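You operate a simulated robot arm through the tools that you are given. There is no shell and no other tool. Be economical: measure what you need, move in short steps, check, and stop when the job is done.

You are at the controls of a simulated robot arm. One attempt, no reset.

TASK
Wipe the oil off the plate on the chuck, release it, demagnetise it and test it on the meter pad.
Fine: green pad, back in its place; switch off once the plate is clear; the last test shows 5 or less.

The check looks at the end state, three seconds after you hand in, the way a careful person would. Anything else that was tipped, shoved, dropped, spilled or broken makes it a failure.

THE ROBOT
A 7-joint arm with a two-finger parallel gripper, fixed in place. Base frame: the origin is at the foot of the arm, x ahead of it, y to its left, z up; the work surface is at about z = 900. Units: mm, degrees, N and s.
With the tool pointing down near the work surface it reaches from about 300 to 680 mm from the base axis. Its first joint turns from -66.0 to 66.0 degrees. Payload 1.57 kg.
The TCP is the grasp point between the finger pads, 30 mm short of the fingertips. In the tool frame z runs along the fingers and y along their closing line. Largest opening 110 mm; finger width 24, thickness 12; the body of the gripper, 48 by 112 mm, starts 78 mm behind the TCP.
Orientation is that of the tool frame in the base frame, as a unit quaternion [x, y, z, w]. With the fingers straight down and closing along the base's y, the tool's x points along the base's -x, its y along +y and its z along -z.

THE INTERFACE
- The arm moves only by the tool apply_moves. Its argument "moves" is a list of rows, each a list of 6 numbers: the shift along the tool's x, y, z in mm, then the turn, a rotation vector about the tool's x, y, z in degrees. In form: [[tx, ty, tz, ax, ay, az], ...]. A call has 1 to 10 rows; each row shifts and turns the commanded pose from where the row before left it, along the tool's axes as they then stand. "hand" is the closure, from 0 (fully open) to 1 (shut), set as the call begins (left out, the last holds). Rows are played at 5 a second. More than 50 mm and 8.6 degrees between two rows, or a gripper value outside its range, and nothing of the call is played. A pose out of reach is approached as far as the arm can. The call stops where the force on the tool passes 40 N (or 10 N more than at its start, if that is more) or the arm is blocked; 0.2 s more then pass. The fingers move at their own pace (about 108 mm/s each) and stop on an object; they squeeze with about 34 N. The grip force told is the motor's: it shows also when the fingers shut on nothing. Time passes only in rows, and 0.2 s behind the last, so rows that do not move let the fingers close. The reply holds the time, the measured pose of the TCP, the force on the tool along the base axes, the opening and the grip force, in the units named above and with some noise.
- Cameras (640 x 400 px; columns grow to the right, rows downward): "scene" is fixed at [184.4, -405.4, 1412.2]; the picture's right is [0.63, -0.78, 0.00], its down [-0.49, -0.40, -0.77] and it looks along [0.60, 0.48, -0.63] (base axes); focal length 308 px, centre (320, 200). "wrist" rides on the gripper at [70, 16, -141] in the tool frame; the picture's right is [-0.23, 0.97, 0.00], its down [-0.86, -0.20, -0.48] and it looks along [-0.47, -0.11, 0.88] (tool axes); focal length 222 px, centre (320, 200). There is no depth. A picture from a camera that has moved, and an enlarged one, comes with that camera's place and axes in the base frame and with its lens. The place of the scene camera against the robot may be out by one fixed shift of up to 25 mm in any direction.
- get_image(camera): a new picture of that camera. No time passes.
- inspect(camera, box): a new picture of the part [left, top, right, bottom] of that camera's present view, enlarged. No time passes.
- close_job(): hands the job in; it is judged then, once.

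Work in short steps. Places have to be worked out from the pictures, the camera data and where the tool is seen: move nearer, look again, correct. Check each grasp and each placing, and mend what went wrong. You have 120 turns and 68 pictures in all, those below and enlarged ones among them. Open the gripper and draw the arm clear of the work before you hand the job in, unless the task says otherwise; then end with one line.

The tools are called after ">>>" as name(argument=value, ...) on one line, values as JSON. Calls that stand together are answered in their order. apply_moves: Moves the arm, as the interface text tells. Its arguments: {"type":"object","properties":{"moves":{"type":"array","items":{"type":"array","items":{"type":"number"}}},"hand":{"type":"number"}},"required":["moves"]} The other tools are called the same way: get_image (camera) takes a picture; inspect (camera, box) takes an enlarged picture of a part of a camera's view; close_job () hands the job in.

At the start:

```text
clock: 0.0
ee_pos: [315.1, -208.8, 1225.2]
orientation: [0.0, 1.0, 0.0, 0.0]
ft_force: [-0.1, 0.5, -0.1]
grip_width: 110.1
gripper_force: 0.1
```

scene: 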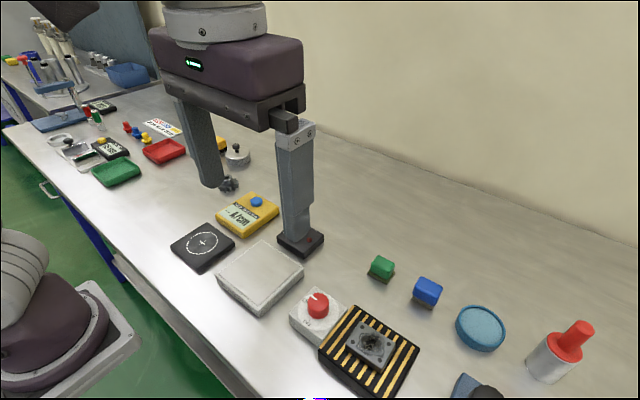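
wrist: 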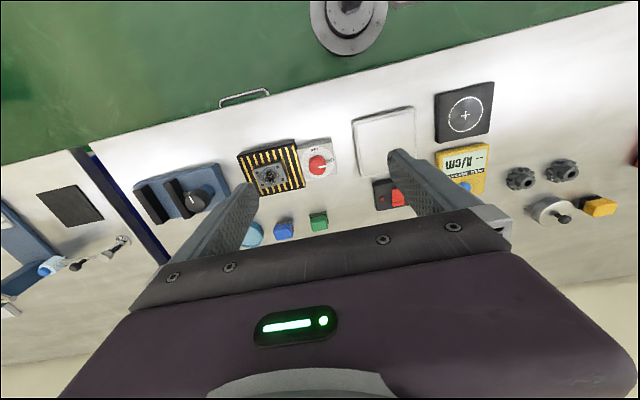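

I'll look closer at the work area in both cameras before moving.

>>> inspect(camera="scene", box=[160, 180, 420, 400])

>>> inspect(camera="scene", box=[340, 230, 640, 400])

>>> inspect(camera="wrist", box=[220, 80, 520, 260])

```text
1.82 times, centred on (290, 290) of scene
camera zoom: at [184.4, -405.4, 1412.2], right [0.63, -0.78, 0.0], down [-0.49, -0.4, -0.77], along [0.6, 0.48, -0.63], focal length 560 px, centre (374, 36)
```

zoom: 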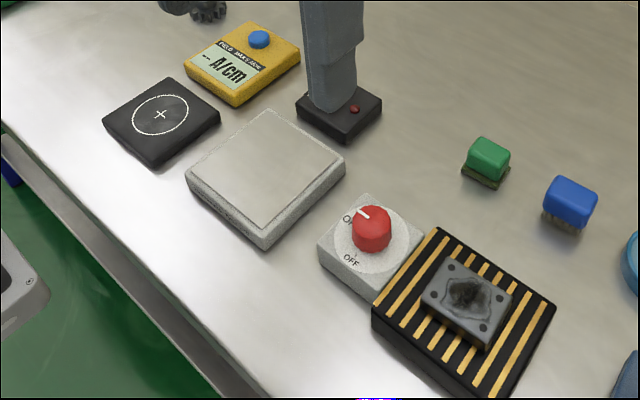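

```text
2.13 times, centred on (490, 315) of scene
camera zoom: at [184.4, -405.4, 1412.2], right [0.63, -0.78, 0.0], down [-0.49, -0.4, -0.77], along [0.6, 0.48, -0.63], focal length 657 px, centre (-43, -45)
```

zoom: 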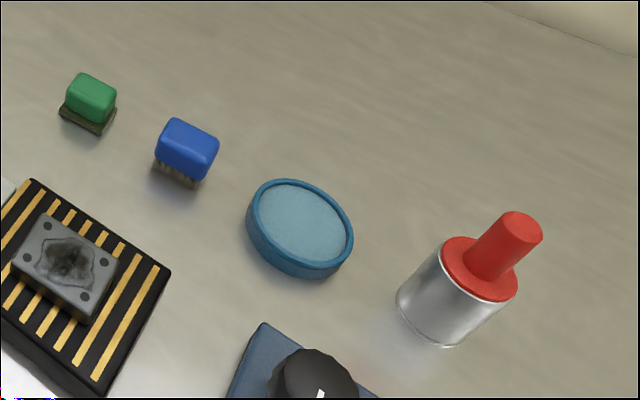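

```text
2.13 times, centred on (370, 170) of wrist
camera zoom: at [246.1, -192.4, 1368.9], right [0.23, 0.97, 0.0], down [0.86, -0.2, 0.48], along [0.47, -0.11, -0.88], focal length 474 px, centre (213, 264)
```

zoom: 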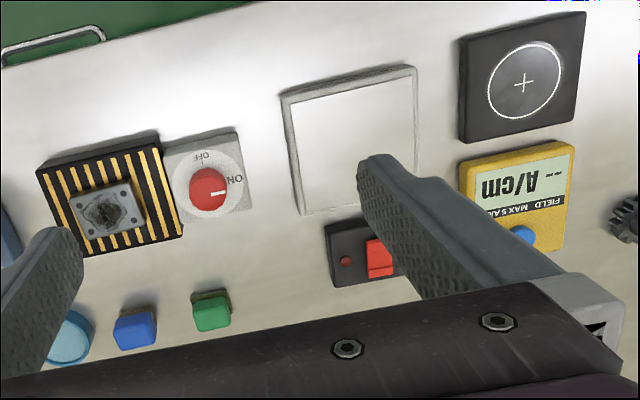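

Wrist-ray estimates: plate ≈(393,-332), dial ≈(396,-232), demag block ≈(384,-94), its switch ≈(512,-78), meter pad ≈(371,66), green pad ≈(540,-263). I lower the arm and look closer over the chuck.

>>> apply_moves(moves=[[0, -30, 30, 0, 0, 0], [0, -30, 30, 0, 0, 0], [0, -20, 35, 0, 0, 0], [0, 0, 0, 0, 0, 0]])

>>> get_image(camera="wrist")

```text
clock: 1.0
ee_pos: [314.7, -289.7, 1131.7]
orientation: [0.0, 1.0, 0.0, 0.0]
ft_force: [1.0, -0.2, -0.6]
grip_width: 110.2
gripper_force: 0.1
```

```text
62 pictures are left
camera wrist: at [245.8, -272.0, 1273.5], right [0.23, 0.97, 0.0], down [0.86, -0.2, 0.48], along [0.47, -0.11, -0.88], focal length 222 px, centre (320, 200)
```

wrist: 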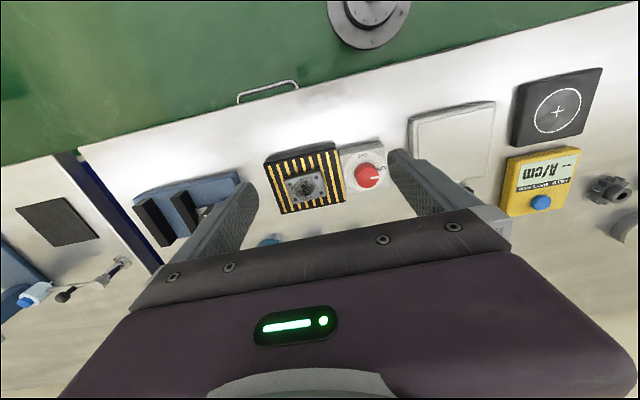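

The chuck is in view between the fingers; I enlarge it.

>>> inspect(camera="wrist", box=[255, 130, 405, 225])

```text
4.21 times, centred on (330, 178) of wrist
camera zoom: at [245.8, -272.0, 1273.5], right [0.23, 0.97, 0.0], down [0.86, -0.2, 0.48], along [0.47, -0.11, -0.88], focal length 935 px, centre (278, 295)
```

zoom: 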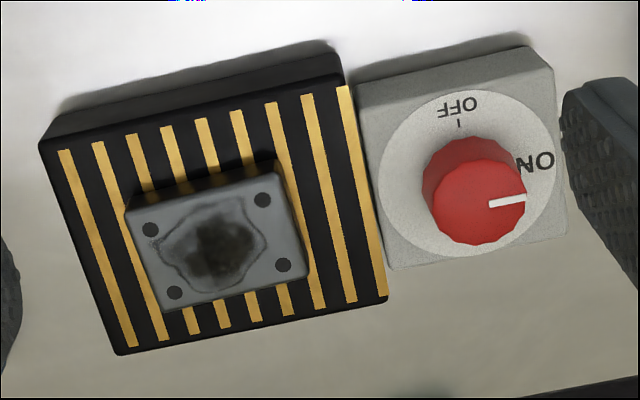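

Dial pointer is at ON (+y); OFF lies toward -x. Plate centre ≈(391,-330), top ≈942. Now I move over towards the green pad to view it.

>>> apply_moves(moves=[[-45, 9, 10, 0, 0, 0], [-45, 9, 15, 0, 0, 0], [-45, 8, 15, 0, 0, 0], [-20, 0, 10, 0, 0, 0], [0, 0, 0, 0, 0, 0]])

>>> get_image(camera="wrist")

>>> inspect(camera="wrist", box=[220, 110, 420, 235])

```text
clock: 2.2
ee_pos: [468.9, -263.3, 1084.6]
orientation: [0.0, 1.0, 0.0, 0.0]
ft_force: [-0.3, 0.0, 0.2]
grip_width: 110.0
gripper_force: 0.1
```

```text
60 pictures are left
camera wrist: at [400.3, -245.8, 1225.8], right [0.23, 0.97, 0.0], down [0.86, -0.2, 0.48], along [0.47, -0.11, -0.88], focal length 222 px, centre (320, 200)
```

wrist: 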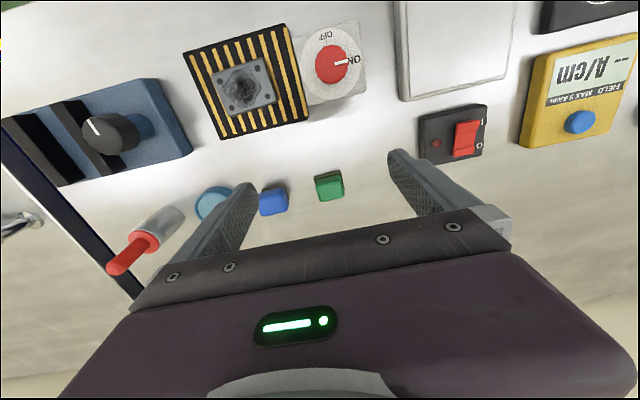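

```text
3.20 times, centred on (320, 172) of wrist
camera zoom: at [400.3, -245.8, 1225.8], right [0.23, 0.97, 0.0], down [0.86, -0.2, 0.48], along [0.47, -0.11, -0.88], focal length 711 px, centre (320, 288)
```

zoom: 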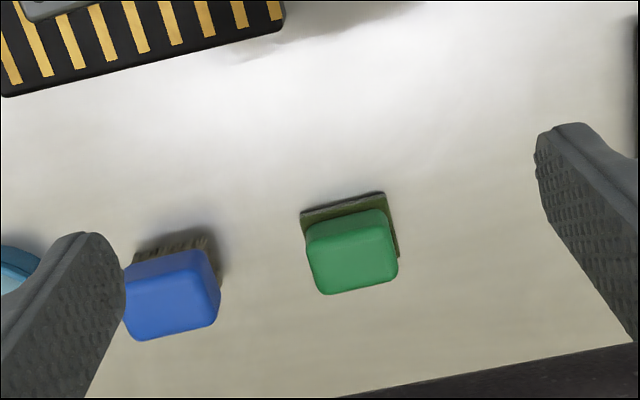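

Green pad: centre ≈(544,-264), ~40 wide in y, aligned with base axes, handle top ≈928–932. The blue brush is near, so I part-close the fingers to ~70 mm, and go above the pad.

>>> apply_moves(hand=0.36, moves=[[-40, -1, 10, 0, 0, 0], [-35, 0, 30, 0, 0, 0], [0, 0, 35, 0, 0, 0], [0, 0, 30, 0, 0, 0], [0, 0, 0, 0, 0, 0]])

>>> get_image(camera="wrist")

>>> inspect(camera="scene", box=[320, 200, 460, 320])

```text
clock: 3.4
ee_pos: [545.7, -264.1, 979.5]
orientation: [0.0, 1.0, 0.0, 0.0]
ft_force: [-0.2, 0.2, -0.2]
grip_width: 70.2
gripper_force: 0.1
```

```text
58 pictures are left
camera wrist: at [475.6, -247.9, 1120.7], right [0.23, 0.97, 0.0], down [0.86, -0.2, 0.48], along [0.47, -0.11, -0.88], focal length 222 px, centre (320, 200)
```

wrist: 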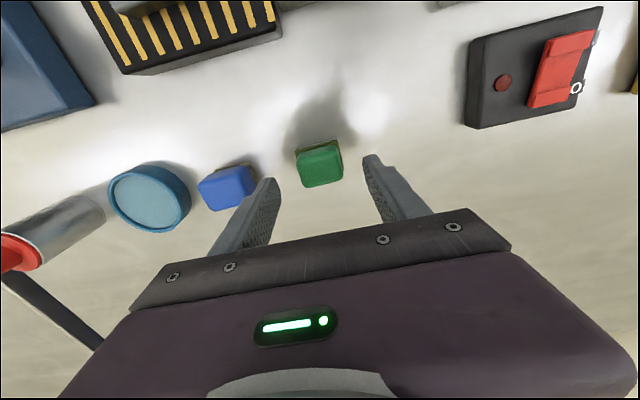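

```text
3.33 times, centred on (390, 260) of scene
camera zoom: at [184.5, -405.4, 1412.2], right [0.63, -0.78, 0.0], down [-0.49, -0.4, -0.77], along [0.6, 0.48, -0.63], focal length 1026 px, centre (87, 0)
```

zoom: 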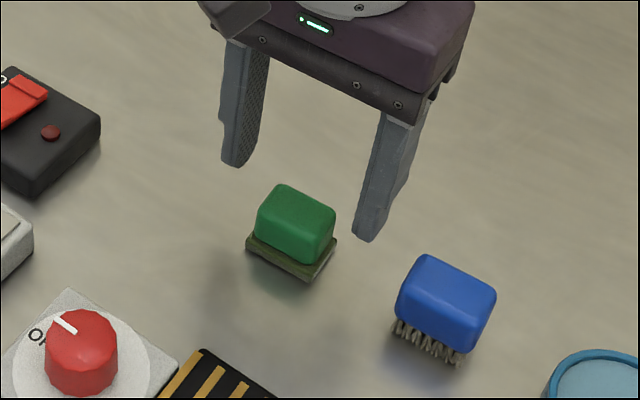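

Pad handle at ≈(543,-264), centred between fingers. Descend to TCP 942 and close.

>>> apply_moves(moves=[[1, 0, 20, 0, 0, 0], [0, 0, 17, 0, 0, 0], [0, 0, 0, 0, 0, 0]])

>>> apply_moves(hand=1, moves=[[0, 0, 0, 0, 0, 0], [0, 0, 0, 0, 0, 0], [0, 0, 0, 0, 0, 0]])

>>> inspect(camera="scene", box=[320, 200, 460, 320])

```text
clock: 4.2
ee_pos: [543.6, -264.7, 941.9]
orientation: [0.0, 1.0, 0.0, 0.0]
ft_force: [1.0, -0.2, 0.2]
grip_width: 70.4
gripper_force: 0.0
```

```text
clock: 5.0
ee_pos: [542.9, -264.7, 941.7]
orientation: [-0.001, 1.0, 0.0, 0.0]
ft_force: [-0.3, 0.8, 0.5]
grip_width: 39.1
gripper_force: 33.1
```

```text
3.33 times, centred on (390, 260) of scene
camera zoom: at [184.5, -405.4, 1412.2], right [0.63, -0.78, 0.0], down [-0.49, -0.4, -0.77], along [0.6, 0.48, -0.63], focal length 1026 px, centre (87, 0)
```

zoom: 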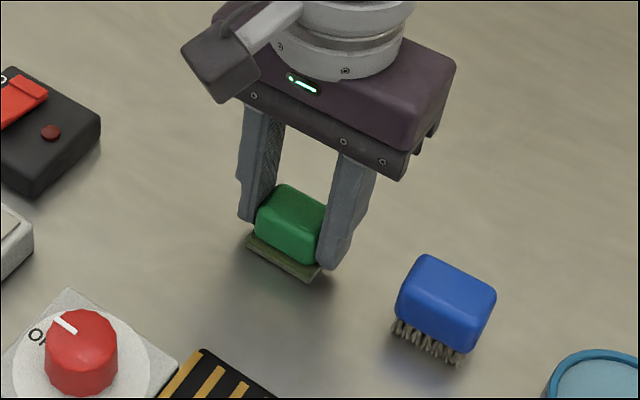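

Gripped (39 mm, 33 N). Lift and carry above the plate.

>>> apply_moves(moves=[[0, 0, -40, 0, 0, 0], [0, 0, -40, 0, 0, 0], [40, -17, 0, 0, 0, 0], [40, -17, 0, 0, 0, 0], [40, -16, 0, 0, 0, 0], [32, -16, 0, 0, 0, 0], [0, 0, 0, 0, 0, 0]])

>>> get_image(camera="wrist")

>>> inspect(camera="scene", box=[280, 250, 460, 400])

```text
clock: 6.6
ee_pos: [389.8, -328.9, 1020.7]
orientation: [0.0, 1.0, 0.0, 0.0]
ft_force: [0.3, 0.8, -0.7]
grip_width: 39.1
gripper_force: 33.5
```

```text
55 pictures are left
camera wrist: at [321.1, -312.9, 1162.5], right [0.23, 0.97, 0.0], down [0.86, -0.2, 0.48], along [0.47, -0.11, -0.88], focal length 222 px, centre (320, 200)
```

wrist: 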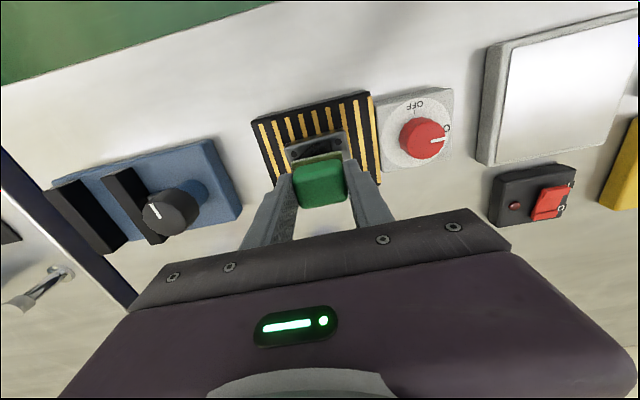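

```text
2.67 times, centred on (370, 325) of scene
camera zoom: at [184.4, -405.4, 1412.2], right [0.63, -0.78, 0.0], down [-0.49, -0.4, -0.77], along [0.6, 0.48, -0.63], focal length 821 px, centre (187, -133)
```

zoom: 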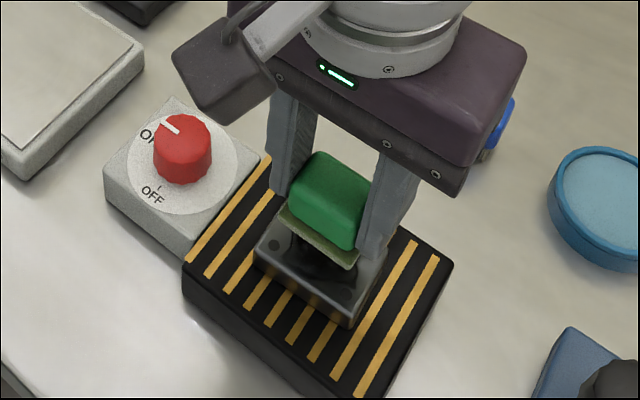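

Pad hangs over the plate, about right. Lower gently towards contact (expected TCP z≈984).

>>> apply_moves(moves=[[0, 0, 15, 0, 0, 0], [0, 0, 10, 0, 0, 0], [0, 0, 5, 0, 0, 0], [0, 0, 0, 0, 0, 0]])

>>> inspect(camera="scene", box=[320, 290, 430, 380])

```text
clock: 7.6
ee_pos: [391.5, -330.7, 992.3]
orientation: [0.0, 1.0, -0.002, 0.001]
ft_force: [-1.3, 3.3, 33.2]
grip_width: 39.2
gripper_force: 34.4
```

```text
4.44 times, centred on (375, 335) of scene
camera zoom: at [184.0, -405.0, 1412.4], right [0.63, -0.78, 0.0], down [-0.49, -0.4, -0.77], along [0.6, 0.48, -0.63], focal length 1368 px, centre (76, -400)
```

zoom: 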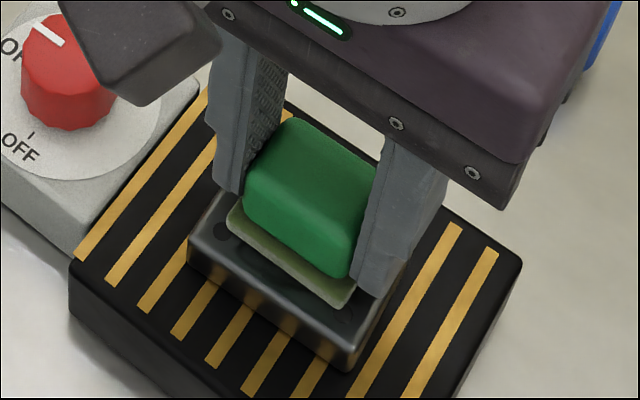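

Contact at about z 992.5 with 33 N; plate top ≈951. I ease off by a millimetre and wipe in gentle strokes.

>>> apply_moves(moves=[[0, 0, -1, 0, 0, 0], [7, 0, 0, 0, 0, 0], [7, 0, 0, 0, 0, 0], [-7, 0, 0, 0, 0, 0], [-7, 0, 0, 0, 0, 0], [-7, 0, 0, 0, 0, 0], [-7, 0, 0, 0, 0, 0], [7, 0, 0, 0, 0, 0], [7, 0, 0, 0, 0, 0]])

```text
clock: 9.6
ee_pos: [393.0, -329.5, 990.1]
orientation: [0.0, 1.0, 0.0, 0.001]
ft_force: [7.1, -0.3, 20.0]
grip_width: 39.2
gripper_force: 34.0
```

Force steady at 20 N. More strokes: offset to both sides in y.

>>> apply_moves(moves=[[0, 6, 0, 0, 0, 0], [0, 6, 0, 0, 0, 0], [7, 0, 0, 0, 0, 0], [7, 0, 0, 0, 0, 0], [-7, 0, 0, 0, 0, 0], [-7, 0, 0, 0, 0, 0], [-7, 0, 0, 0, 0, 0], [-7, 0, 0, 0, 0, 0], [7, 0, 0, 0, 0, 0], [7, 0, 0, 0, 0, 0]])

>>> apply_moves(moves=[[0, -8, 0, 0, 0, 0], [0, -8, 0, 0, 0, 0], [0, -8, 0, 0, 0, 0], [7, 0, 0, 0, 0, 0], [7, 0, 0, 0, 0, 0], [-7, 0, 0, 0, 0, 0], [-7, 0, 0, 0, 0, 0], [-7, 0, 0, 0, 0, 0], [-7, 0, 0, 0, 0, 0], [7, 6, 0, 0, 0, 0]])

>>> apply_moves(moves=[[7, 6, 0, 0, 0, 0], [0, 0, -20, 0, 0, 0], [0, 0, -40, 0, 0, 0], [40, -5, -30, 0, 0, 0], [30, 0, 0, 0, 0, 0], [0, 0, 0, 0, 0, 0]])

>>> get_image(camera="wrist")

```text
clock: 11.8
ee_pos: [393.3, -316.5, 990.3]
orientation: [-0.001, 1.0, 0.0, 0.0]
ft_force: [6.1, 0.9, 17.6]
grip_width: 39.1
gripper_force: 34.1
```

```text
clock: 14.0
ee_pos: [400.9, -335.4, 990.7]
orientation: [-0.002, 1.0, -0.001, 0.002]
ft_force: [6.1, -3.6, 19.3]
grip_width: 38.9
gripper_force: 34.0
```

```text
refused: row 4 steps farther than a row can; nothing moved
```

```text
52 pictures are left
camera wrist: at [332.0, -319.3, 1132.3], right [0.23, 0.97, 0.0], down [0.85, -0.2, 0.48], along [0.47, -0.11, -0.88], focal length 222 px, centre (320, 200)
```

wrist: 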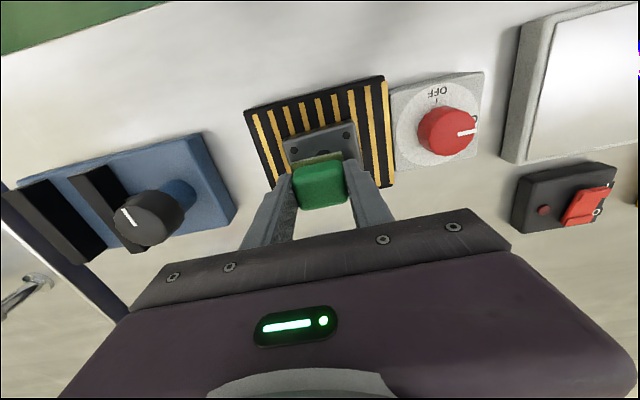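

One row was too long, so the lift did not play. I repeat it in shorter rows and then look at the plate.

>>> apply_moves(moves=[[7, 6, 0, 0, 0, 0], [0, 0, -20, 0, 0, 0], [0, 0, -40, 0, 0, 0], [40, -5, 0, 0, 0, 0], [30, 0, 0, 0, 0, 0], [0, 0, 0, 0, 0, 0]])

>>> inspect(camera="wrist", box=[220, 100, 420, 225])

>>> inspect(camera="scene", box=[300, 280, 440, 400])

```text
clock: 15.4
ee_pos: [322.3, -334.2, 1050.1]
orientation: [0.0, 1.0, 0.0, 0.0]
ft_force: [0.2, -0.7, -0.6]
grip_width: 39.0
gripper_force: 34.2
```

```text
3.20 times, centred on (320, 162) of wrist
camera zoom: at [252.8, -318.1, 1192.8], right [0.23, 0.97, 0.0], down [0.86, -0.2, 0.48], along [0.47, -0.11, -0.88], focal length 711 px, centre (320, 320)
```

zoom: 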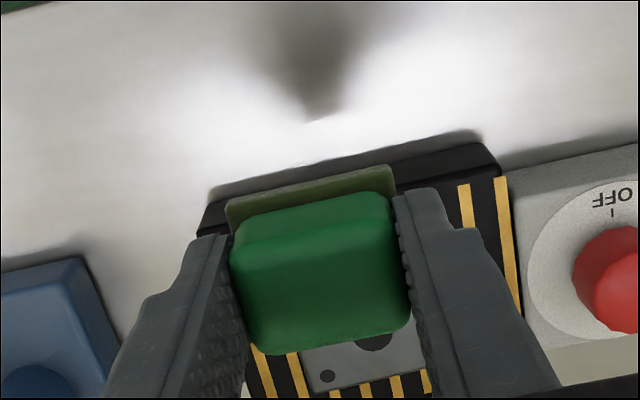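

```text
3.33 times, centred on (370, 340) of scene
camera zoom: at [184.4, -405.4, 1412.2], right [0.63, -0.78, 0.0], down [-0.49, -0.4, -0.77], along [0.6, 0.48, -0.63], focal length 1026 px, centre (153, -267)
```

zoom: 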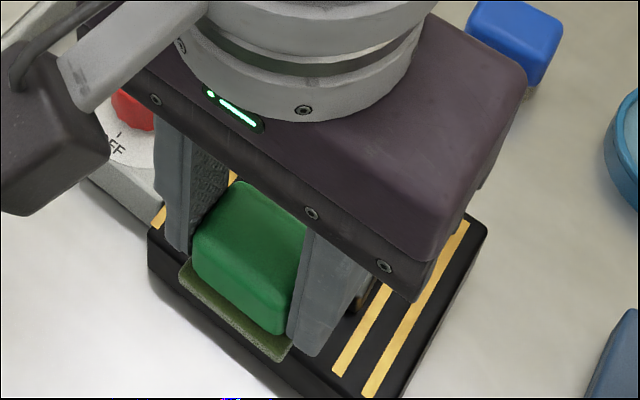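

The gripper hides the plate, though a dark spot seems still there. I move off towards +x to see it.

>>> apply_moves(moves=[[0, 20, -40, 0, 0, 0], [-45, 20, 0, 0, 0, 0], [-45, 20, 0, 0, 0, 0], [-45, 10, 0, 0, 0, 0], [-15, 0, 0, 0, 0, 0], [0, 0, 0, 0, 0, 0]])

>>> inspect(camera="scene", box=[300, 280, 440, 400])

```text
clock: 16.8
ee_pos: [472.1, -263.5, 1092.7]
orientation: [0.0, 1.0, 0.0, 0.0]
ft_force: [-1.2, -0.1, -0.2]
grip_width: 38.9
gripper_force: 34.4
```

```text
3.33 times, centred on (370, 340) of scene
camera zoom: at [184.5, -405.4, 1412.2], right [0.63, -0.78, 0.0], down [-0.49, -0.4, -0.77], along [0.6, 0.48, -0.63], focal length 1026 px, centre (153, -267)
```

zoom: 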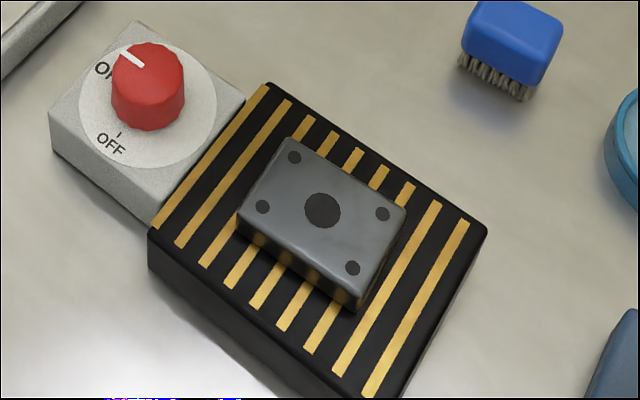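

Oil is gone; the five round marks are clean holes. Now return the green pad to its place (543,-264.7), lowering to the pick height.

>>> apply_moves(moves=[[-40, -1, 30, 0, 0, 0], [-31, 0, 35, 0, 0, 0], [0, 0, 40, 0, 0, 0], [0, 0, 28, 0, 0, 0], [0, 0, 9, 0, 0, 0], [0, 0, 5, 0, 0, 0], [0, 0, 0, 0, 0, 0]])

>>> inspect(camera="scene", box=[320, 200, 460, 320])

```text
clock: 18.4
ee_pos: [544.2, -265.3, 942.9]
orientation: [0.0, 1.0, 0.0, 0.0]
ft_force: [-0.8, -0.1, -0.5]
grip_width: 39.0
gripper_force: 33.8
```

```text
3.33 times, centred on (390, 260) of scene
camera zoom: at [184.5, -405.4, 1412.2], right [0.63, -0.78, 0.0], down [-0.49, -0.4, -0.77], along [0.6, 0.48, -0.63], focal length 1026 px, centre (87, 0)
```

zoom: 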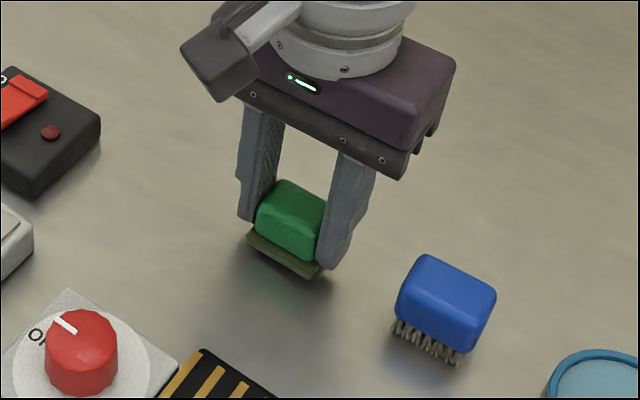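

Almost down, no contact yet. Lower by single millimetres, then release.

>>> apply_moves(moves=[[1, 0, 1, 0, 0, 0], [0, 0, 1, 0, 0, 0], [0, 0, 0, 0, 0, 0]])

```text
clock: 19.2
ee_pos: [542.2, -264.6, 942.1]
orientation: [-0.001, 1.0, 0.0, 0.001]
ft_force: [0.3, -0.3, -1.4]
grip_width: 39.1
gripper_force: 33.8
```

Still no clear contact; one millimetre more.

>>> apply_moves(moves=[[0, 0, 1, 0, 0, 0], [0, 0, 0, 0, 0, 0]])

```text
clock: 19.8
ee_pos: [542.6, -265.9, 940.6]
orientation: [-0.001, 1.0, 0.0, 0.0]
ft_force: [0.3, 0.5, -1.3]
grip_width: 38.8
gripper_force: 34.2
```

>>> apply_moves(moves=[[0, 0, 1, 0, 0, 0], [0, 0, 0, 0, 0, 0]])

>>> inspect(camera="scene", box=[350, 230, 420, 290])

```text
clock: 20.4
ee_pos: [543.8, -266.7, 939.8]
orientation: [0.001, 1.0, 0.0, 0.0]
ft_force: [0.3, -0.1, -0.4]
grip_width: 39.1
gripper_force: 34.1
```

```text
6.67 times, centred on (385, 260) of scene
camera zoom: at [184.5, -405.4, 1412.2], right [0.63, -0.78, 0.0], down [-0.49, -0.4, -0.77], along [0.6, 0.48, -0.63], focal length 2052 px, centre (-113, -200)
```

zoom: 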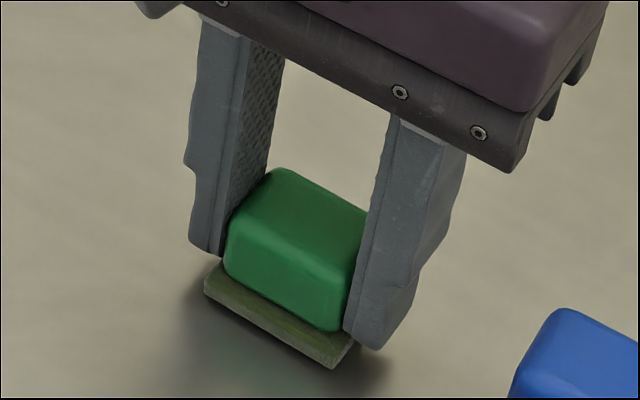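

The shadow suggests a small gap remains (the pad slid up in the grip while pressing). Keep lowering to contact.

>>> apply_moves(moves=[[0, 1, 1, 0, 0, 0], [0, 0, 1, 0, 0, 0], [0, 0, 0, 0, 0, 0]])

```text
clock: 21.2
ee_pos: [542.3, -263.5, 938.2]
orientation: [-0.001, 1.0, 0.0, 0.0]
ft_force: [-2.6, 0.9, 11.3]
grip_width: 39.0
gripper_force: 33.6
```

Contact (11 N). I open to 70 mm, and rise straight up.

>>> apply_moves(hand=0.36, moves=[[0, 0, 0, 0, 0, 0], [0, 0, 0, 0, 0, 0], [0, 0, -40, 0, 0, 0], [0, 0, -40, 0, 0, 0], [0, 0, -40, 0, 0, 0], [0, 0, 0, 0, 0, 0]])

>>> inspect(camera="scene", box=[320, 200, 460, 320])

```text
clock: 22.6
ee_pos: [544.1, -266.5, 1058.6]
orientation: [0.0, 1.0, 0.0, 0.0]
ft_force: [0.1, 0.4, -0.7]
grip_width: 70.5
gripper_force: 0.0
```

```text
3.33 times, centred on (390, 260) of scene
camera zoom: at [184.4, -405.4, 1412.2], right [0.63, -0.78, 0.0], down [-0.49, -0.4, -0.77], along [0.6, 0.48, -0.63], focal length 1026 px, centre (87, 0)
```

zoom: 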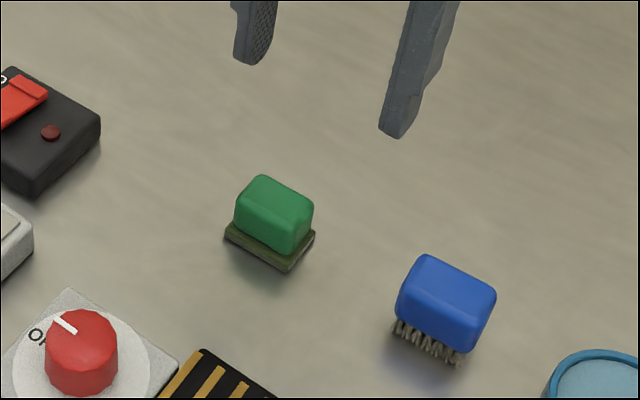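

The pad shifted on release, roughly 15 mm towards +y. I check with the wrist camera to measure it.

>>> apply_moves(moves=[[40, 0, -15, 0, 0, 0], [36, 2, -12, 0, 0, 0], [0, 0, 0, 0, 0, 0]])

>>> inspect(camera="wrist", box=[220, 110, 420, 235])

```text
clock: 23.4
ee_pos: [466.8, -260.1, 1083.4]
orientation: [0.0, 1.0, -0.001, 0.0]
ft_force: [-0.2, 0.3, 0.8]
grip_width: 70.2
gripper_force: 0.1
```

```text
3.20 times, centred on (320, 172) of wrist
camera zoom: at [397.9, -244.0, 1225.5], right [0.23, 0.97, 0.0], down [0.86, -0.2, 0.48], along [0.47, -0.11, -0.88], focal length 711 px, centre (320, 288)
```

zoom: 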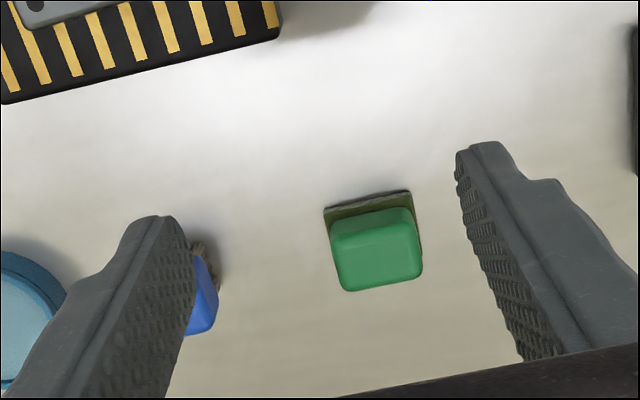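

Pad now at y≈-251 (13 mm off), x fine. I straddle it with a 90 mm opening centred at y=-264.7 and let the closing fingers push it back, then open in small steps.

>>> apply_moves(hand=0.18, moves=[[-40, -3, 20, 0, 0, 0], [-36, -2, 30, 0, 0, 0], [0, 0, 40, 0, 0, 0], [0, 0, 35, 0, 0, 0], [0, 0, 16, 0, 0, 0], [0, 0, 0, 0, 0, 0]])

>>> inspect(camera="scene", box=[320, 200, 460, 320])

```text
clock: 24.8
ee_pos: [543.1, -268.2, 943.8]
orientation: [0.0, 1.0, 0.0, 0.0]
ft_force: [-0.7, 0.1, -0.7]
grip_width: 89.9
gripper_force: 0.1
```

```text
3.33 times, centred on (390, 260) of scene
camera zoom: at [184.4, -405.4, 1412.2], right [0.63, -0.78, 0.0], down [-0.49, -0.4, -0.77], along [0.6, 0.48, -0.63], focal length 1026 px, centre (87, 0)
```

zoom: 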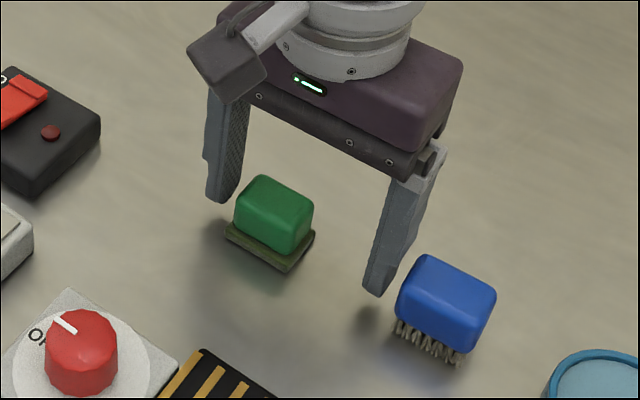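

Clear of the brush. Shift +3 in y, close (pushing it back), then release slowly.

>>> apply_moves(moves=[[0, 3, 1, 0, 0, 0], [0, 0, 0, 0, 0, 0]])

>>> apply_moves(hand=0.62, moves=[[0, 0, 0, 0, 0, 0], [0, 0, 0, 0, 0, 0], [0, 0, 0, 0, 0, 0]])

>>> inspect(camera="scene", box=[320, 200, 460, 320])

```text
clock: 25.4
ee_pos: [541.3, -265.0, 944.2]
orientation: [-0.001, 1.0, 0.0, 0.0]
ft_force: [-0.6, 0.6, -0.1]
grip_width: 90.4
gripper_force: 0.1
```

```text
clock: 26.2
ee_pos: [542.0, -264.3, 943.1]
orientation: [0.0, 1.0, 0.0, 0.001]
ft_force: [-0.6, 0.4, 0.5]
grip_width: 41.9
gripper_force: 0.1
```

```text
3.33 times, centred on (390, 260) of scene
camera zoom: at [184.4, -405.4, 1412.2], right [0.63, -0.78, 0.0], down [-0.49, -0.4, -0.77], along [0.6, 0.48, -0.63], focal length 1026 px, centre (87, 0)
```

zoom: 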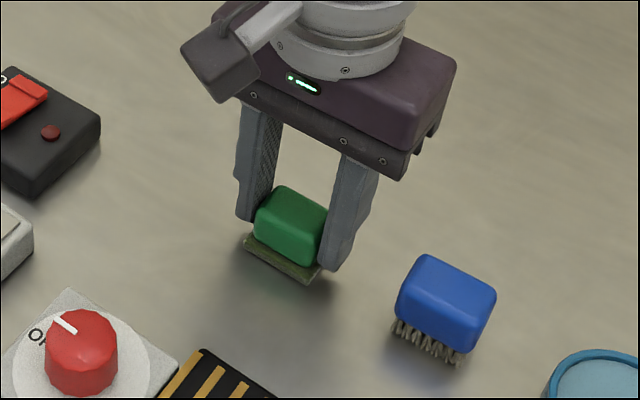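

It's back in place with 42 mm clearance and no squeeze. Open to 70 and rise.

>>> apply_moves(hand=0.36, moves=[[0, 0, 0, 0, 0, 0], [0, 0, 0, 0, 0, 0], [0, 0, -40, 0, 0, 0], [0, 0, -40, 0, 0, 0], [0, 0, -40, 0, 0, 0], [0, 0, 0, 0, 0, 0]])

>>> inspect(camera="scene", box=[320, 200, 460, 320])

```text
clock: 27.6
ee_pos: [541.7, -266.3, 1062.2]
orientation: [0.0, 1.0, 0.0, -0.001]
ft_force: [0.0, 0.6, 0.0]
grip_width: 70.2
gripper_force: 0.0
```

```text
3.33 times, centred on (390, 260) of scene
camera zoom: at [184.4, -405.4, 1412.2], right [0.63, -0.78, 0.0], down [-0.49, -0.4, -0.77], along [0.6, 0.48, -0.63], focal length 1026 px, centre (87, 0)
```

zoom: 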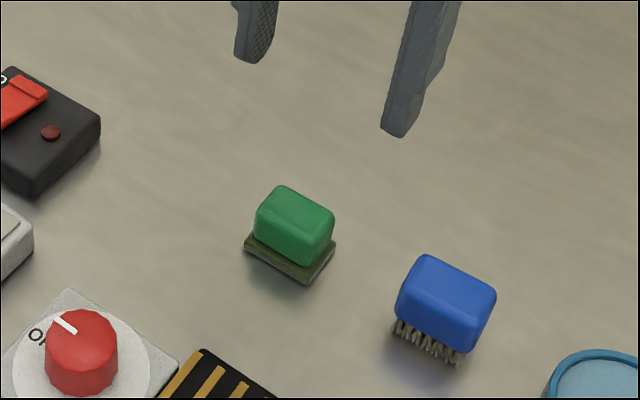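

Pad is back within ~1–2 mm. Now to the chuck dial: move above (396,-231), z≈1040.

>>> apply_moves(moves=[[45, 12, 0, 0, 0, 0], [45, 12, 0, 0, 0, 0], [45, 11, 0, 0, 0, 0], [20, 0, 10, 0, 0, 0], [0, 0, 10, 0, 0, 0], [0, 0, 0, 0, 0, 0]])

>>> get_image(camera="wrist")

>>> inspect(camera="scene", box=[260, 230, 400, 350])

```text
clock: 29.0
ee_pos: [387.1, -229.6, 1043.4]
orientation: [0.001, 1.0, 0.001, 0.0]
ft_force: [0.6, 0.3, -0.2]
grip_width: 70.3
gripper_force: 0.0
```

```text
41 pictures are left
camera wrist: at [318.1, -213.0, 1185.4], right [0.23, 0.97, 0.0], down [0.86, -0.2, 0.48], along [0.47, -0.11, -0.88], focal length 222 px, centre (320, 200)
```

wrist: 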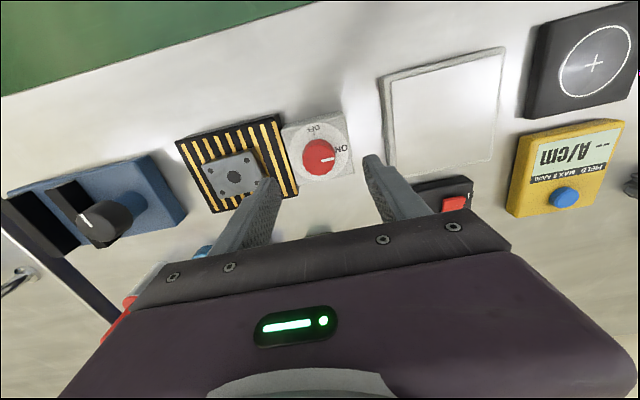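

```text
3.33 times, centred on (330, 290) of scene
camera zoom: at [184.4, -405.4, 1412.2], right [0.63, -0.78, 0.0], down [-0.49, -0.4, -0.77], along [0.6, 0.48, -0.63], focal length 1026 px, centre (287, -100)
```

zoom: 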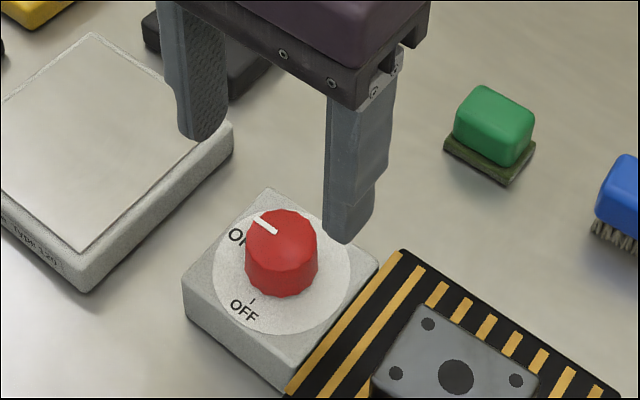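

Knob centre ≈(389.5,-231), top ≈957, base top ≈930. Descend with a 56 mm opening to TCP 970 (tips at 940) and check.

>>> apply_moves(hand=0.49, moves=[[-2, -1, 20, 0, 0, 0], [0, 0, 30, 0, 0, 0], [0, 0, 20, 0, 0, 0], [0, 0, 0, 0, 0, 0]])

>>> inspect(camera="scene", box=[260, 230, 400, 350])

>>> inspect(camera="wrist", box=[220, 100, 420, 225])

```text
clock: 30.0
ee_pos: [389.9, -233.3, 972.0]
orientation: [0.0, 1.0, 0.0, 0.0]
ft_force: [-0.3, -0.1, -0.6]
grip_width: 56.2
gripper_force: 0.0
```

```text
3.33 times, centred on (330, 290) of scene
camera zoom: at [184.4, -405.4, 1412.2], right [0.63, -0.78, 0.0], down [-0.49, -0.4, -0.77], along [0.6, 0.48, -0.63], focal length 1026 px, centre (287, -100)
```

zoom: 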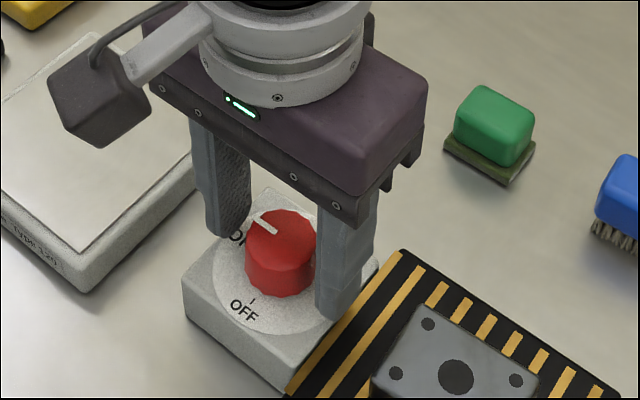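

```text
3.20 times, centred on (320, 162) of wrist
camera zoom: at [320.9, -215.5, 1114.1], right [0.23, 0.97, 0.0], down [0.86, -0.2, 0.48], along [0.47, -0.11, -0.88], focal length 711 px, centre (320, 320)
```

zoom: 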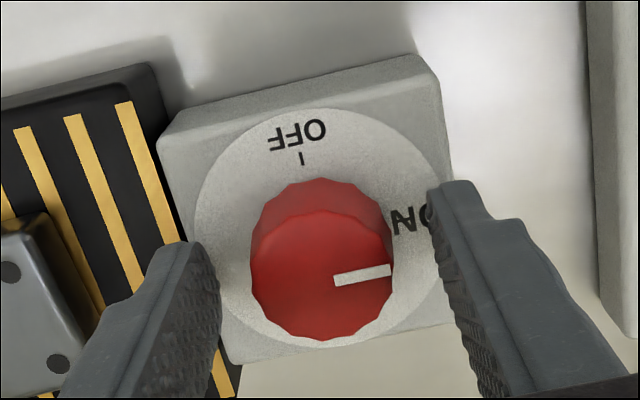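

Knob centre ≈(392,-232), centred between the fingers. Shift slightly, lower 4 mm and close on it.

>>> apply_moves(moves=[[-2, 1, 4, 0, 0, 0], [0, 0, 0, 0, 0, 0]])

>>> apply_moves(hand=1, moves=[[0, 0, 0, 0, 0, 0], [0, 0, 0, 0, 0, 0]])

>>> apply_moves(moves=[[0, 0, 0, 0, 0, -8.5], [0, 0, 0, 0, 0, -8.5], [0, 0, 0, 0, 0, -8.5], [0, 0, 0, 0, 0, 0]])

>>> inspect(camera="scene", box=[260, 230, 400, 350])

```text
clock: 30.6
ee_pos: [390.4, -231.6, 967.9]
orientation: [0.0, 1.0, 0.0, -0.001]
ft_force: [0.6, 0.5, 0.0]
grip_width: 56.1
gripper_force: 0.2
```

```text
clock: 31.2
ee_pos: [391.4, -232.1, 969.3]
orientation: [0.0, 1.0, 0.0, 0.0]
ft_force: [-0.9, -7.7, -7.1]
grip_width: 34.8
gripper_force: 41.6
```

```text
clock: 32.2
ee_pos: [392.2, -231.0, 968.4]
orientation: [-0.221, 0.975, -0.001, -0.001]
ft_force: [-3.8, -13.4, -9.3]
grip_width: 34.6
gripper_force: 42.1
```

```text
3.33 times, centred on (330, 290) of scene
camera zoom: at [184.4, -405.8, 1412.0], right [0.63, -0.78, 0.0], down [-0.49, -0.4, -0.77], along [0.6, 0.48, -0.63], focal length 1026 px, centre (287, -100)
```

zoom: 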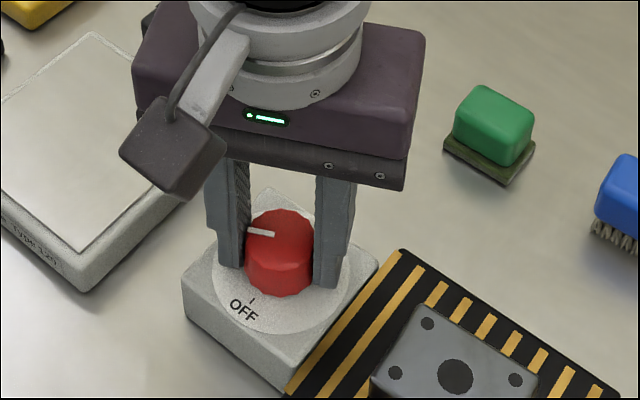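

The knob follows in the right direction; lateral force small. Continue to 90°.

>>> apply_moves(moves=[[0, 0, 0, 0, 0, -8.2], [0, 0, 0, 0, 0, -8.2], [0, 0, 0, 0, 0, -8.2], [0, 0, 0, 0, 0, -8.2], [0, 0, 0, 0, 0, -8.2], [0, 0, 0, 0, 0, -8.2], [0, 0, 0, 0, 0, -8.2], [0, 0, 0, 0, 0, -8.2], [0, 0, 0, 0, 0, 0]])

>>> inspect(camera="scene", box=[260, 230, 400, 350])

```text
clock: 34.2
ee_pos: [390.4, -230.8, 969.5]
orientation: [0.714, -0.701, -0.002, 0.0]
ft_force: [-14.7, -2.3, -7.8]
grip_width: 34.6
gripper_force: 41.5
```

```text
3.33 times, centred on (330, 290) of scene
camera zoom: at [184.2, -405.6, 1412.2], right [0.63, -0.78, 0.0], down [-0.49, -0.4, -0.77], along [0.6, 0.48, -0.63], focal length 1026 px, centre (287, -100)
```

zoom: 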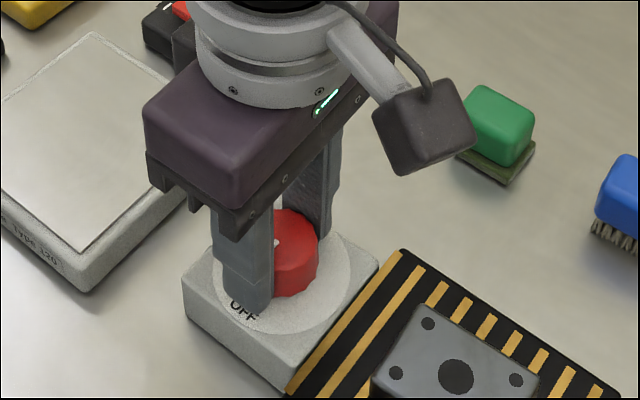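

Turned 91°. Open in two steps and rise, then look.

>>> apply_moves(hand=0.62, moves=[[0, 0, 0, 0, 0, 0], [0, 0, 0, 0, 0, 0]])

>>> apply_moves(hand=0.45, moves=[[0, 0, 0, 0, 0, 0], [0, 0, -40, 0, 0, 0], [0, 0, -40, 0, 0, 0], [0, 0, 0, 0, 0, 0]])

>>> get_image(camera="wrist")

>>> inspect(camera="scene", box=[260, 230, 400, 350])

```text
clock: 34.8
ee_pos: [391.2, -230.3, 968.9]
orientation: [0.714, -0.7, 0.001, -0.001]
ft_force: [-0.1, 0.3, 0.5]
grip_width: 41.9
gripper_force: 0.1
```

```text
clock: 35.8
ee_pos: [391.4, -228.9, 1049.2]
orientation: [0.714, -0.7, 0.001, 0.0]
ft_force: [1.2, -0.3, 0.1]
grip_width: 60.5
gripper_force: 0.1
```

```text
35 pictures are left
camera wrist: at [377.5, -298.8, 1191.1], right [-0.98, 0.21, 0.0], down [0.18, 0.86, 0.48], along [0.1, 0.47, -0.88], focal length 222 px, centre (320, 200)
```

wrist: 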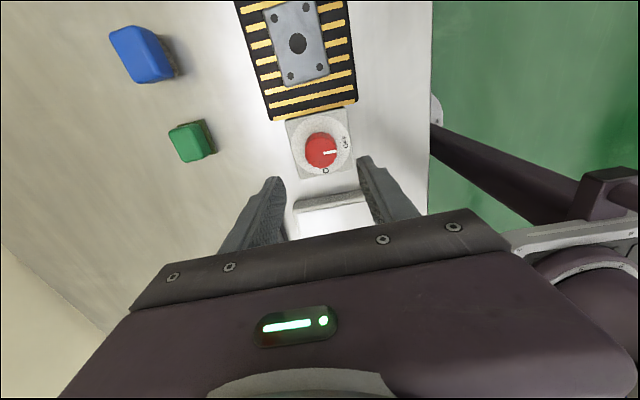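

```text
3.33 times, centred on (330, 290) of scene
camera zoom: at [184.4, -405.4, 1412.2], right [0.63, -0.78, 0.0], down [-0.49, -0.4, -0.77], along [0.6, 0.48, -0.63], focal length 1026 px, centre (287, -100)
```

zoom: 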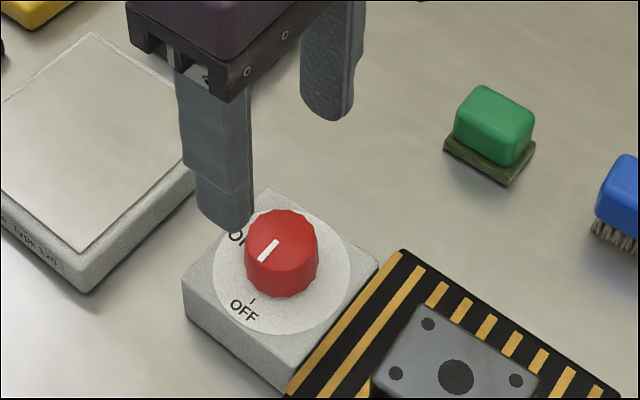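

Dial pointer now at the OFF mark. Plate: ≈60×45 mm, centre ≈(390,-329), yaw ≈+5.5°. Rotate the tool back by 85.5° so the fingers match the plate.

>>> apply_moves(hand=0.2, moves=[[0, 0, 0, 0, 0, 8.55], [0, 0, 0, 0, 0, 8.55], [0, 0, 0, 0, 0, 8.55], [0, 0, 0, 0, 0, 8.55], [0, 0, 0, 0, 0, 8.55], [0, 0, 0, 0, 0, 8.55], [0, 0, 0, 0, 0, 8.55], [0, 0, 0, 0, 0, 8.55], [0, 0, 0, 0, 0, 8.55], [0, 0, 0, 0, 0, 8.55]])

>>> apply_moves(moves=[[0, -48, 0, 0, 0, 0], [10, -48, 0, 0, 0, 0], [40, 0, 0, 0, 0, 0], [0, 0, 0, 0, 0, 0]])

>>> inspect(camera="wrist", box=[220, 80, 420, 205])

```text
clock: 38.0
ee_pos: [392.6, -229.6, 1048.5]
orientation: [-0.048, 0.999, 0.0, -0.001]
ft_force: [0.4, 0.8, -0.6]
grip_width: 88.0
gripper_force: 0.0
```

```text
clock: 39.0
ee_pos: [349.6, -333.7, 1049.0]
orientation: [-0.048, 0.999, 0.0, 0.0]
ft_force: [0.0, 0.0, 0.1]
grip_width: 88.2
gripper_force: 0.0
```

```text
3.20 times, centred on (320, 142) of wrist
camera zoom: at [279.1, -323.7, 1191.0], right [0.13, 0.99, 0.0], down [0.87, -0.12, 0.48], along [0.47, -0.06, -0.88], focal length 711 px, centre (320, 384)
```

zoom: 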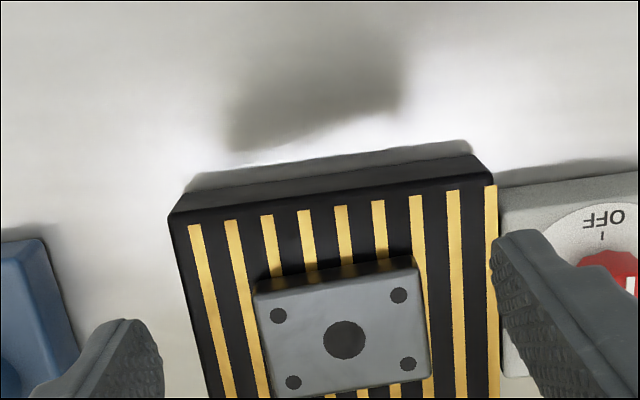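

Plate centre confirmed (390,-328.8), yaw ≈3.3°. Align, position, and lower to TCP 985 first.

>>> apply_moves(moves=[[0, 0, 0, 0, 0, 2], [-40, 2, 0, 0, 0, 0], [0, 0, 35, 0, 0, 0], [0, 0, 28, 0, 0, 0], [0, 0, 0, 0, 0, 0]])

>>> inspect(camera="wrist", box=[220, 100, 420, 225])

>>> inspect(camera="scene", box=[300, 280, 440, 400])

```text
clock: 40.2
ee_pos: [389.7, -325.1, 985.6]
orientation: [-0.032, 0.999, -0.001, 0.0]
ft_force: [-0.1, 0.2, 1.3]
grip_width: 87.8
gripper_force: 0.1
```

```text
3.20 times, centred on (320, 162) of wrist
camera zoom: at [319.9, -311.9, 1127.4], right [0.17, 0.99, 0.0], down [0.87, -0.15, 0.48], along [0.47, -0.08, -0.88], focal length 711 px, centre (320, 320)
```

zoom: 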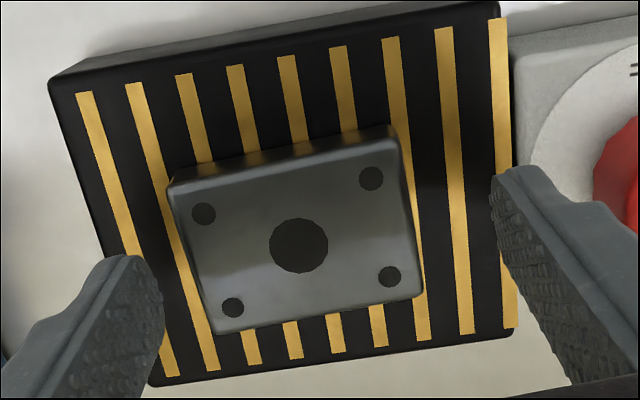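

```text
3.33 times, centred on (370, 340) of scene
camera zoom: at [184.5, -405.4, 1412.2], right [0.63, -0.78, 0.0], down [-0.49, -0.4, -0.77], along [0.6, 0.48, -0.63], focal length 1026 px, centre (153, -267)
```

zoom: 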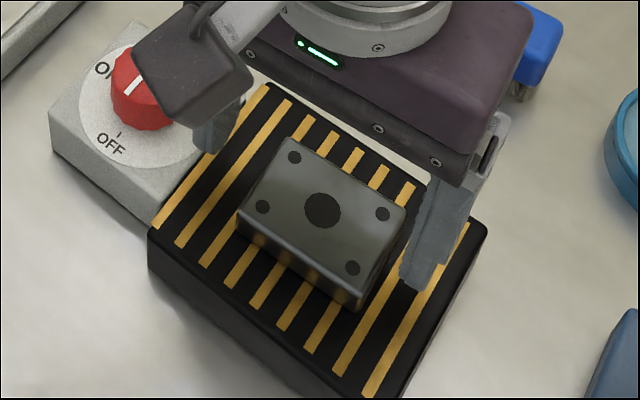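

Plate centre at (390.5,-329.3), so shift -4 in y, lower to TCP 969.5, then close.

>>> apply_moves(moves=[[-1, -4, 8, 0, 0, 0], [0, 0, 8, 0, 0, 0], [0, 0, 0, 0, 0, 0]])

>>> apply_moves(hand=1, moves=[[0, 0, 0, 0, 0, 0], [0, 0, 0, 0, 0, 0], [0, 0, 0, 0, 0, 0]])

>>> apply_moves(moves=[[0, 0, -5, 0, 0, 0], [0, 0, -15, 0, 0, 0], [0, 0, 0, 0, 0, 0]])

>>> inspect(camera="scene", box=[300, 280, 440, 400])

```text
clock: 41.0
ee_pos: [392.5, -329.2, 968.6]
orientation: [-0.032, 1.0, 0.0, 0.0]
ft_force: [-0.1, -0.1, 0.0]
grip_width: 88.0
gripper_force: 0.0
```

```text
clock: 41.8
ee_pos: [391.5, -328.8, 969.8]
orientation: [-0.031, 1.0, 0.0, 0.0]
ft_force: [-0.1, -0.8, -0.2]
grip_width: 61.4
gripper_force: 34.1
```

```text
clock: 42.6
ee_pos: [389.8, -328.7, 989.5]
orientation: [-0.031, 1.0, -0.001, 0.0]
ft_force: [0.3, -0.3, -3.0]
grip_width: 61.5
gripper_force: 34.1
```

```text
3.33 times, centred on (370, 340) of scene
camera zoom: at [184.5, -405.5, 1412.1], right [0.63, -0.78, 0.0], down [-0.49, -0.4, -0.77], along [0.6, 0.48, -0.63], focal length 1026 px, centre (153, -267)
```

zoom: 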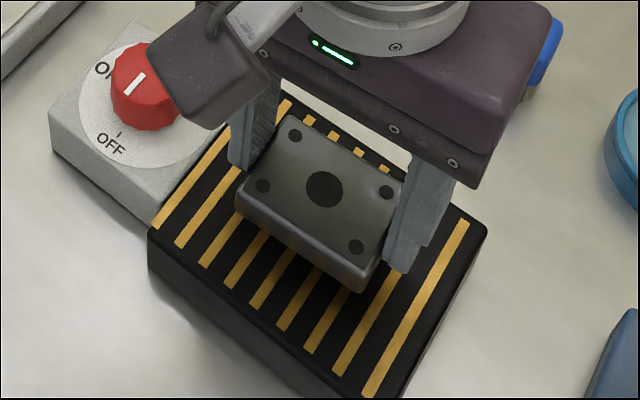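

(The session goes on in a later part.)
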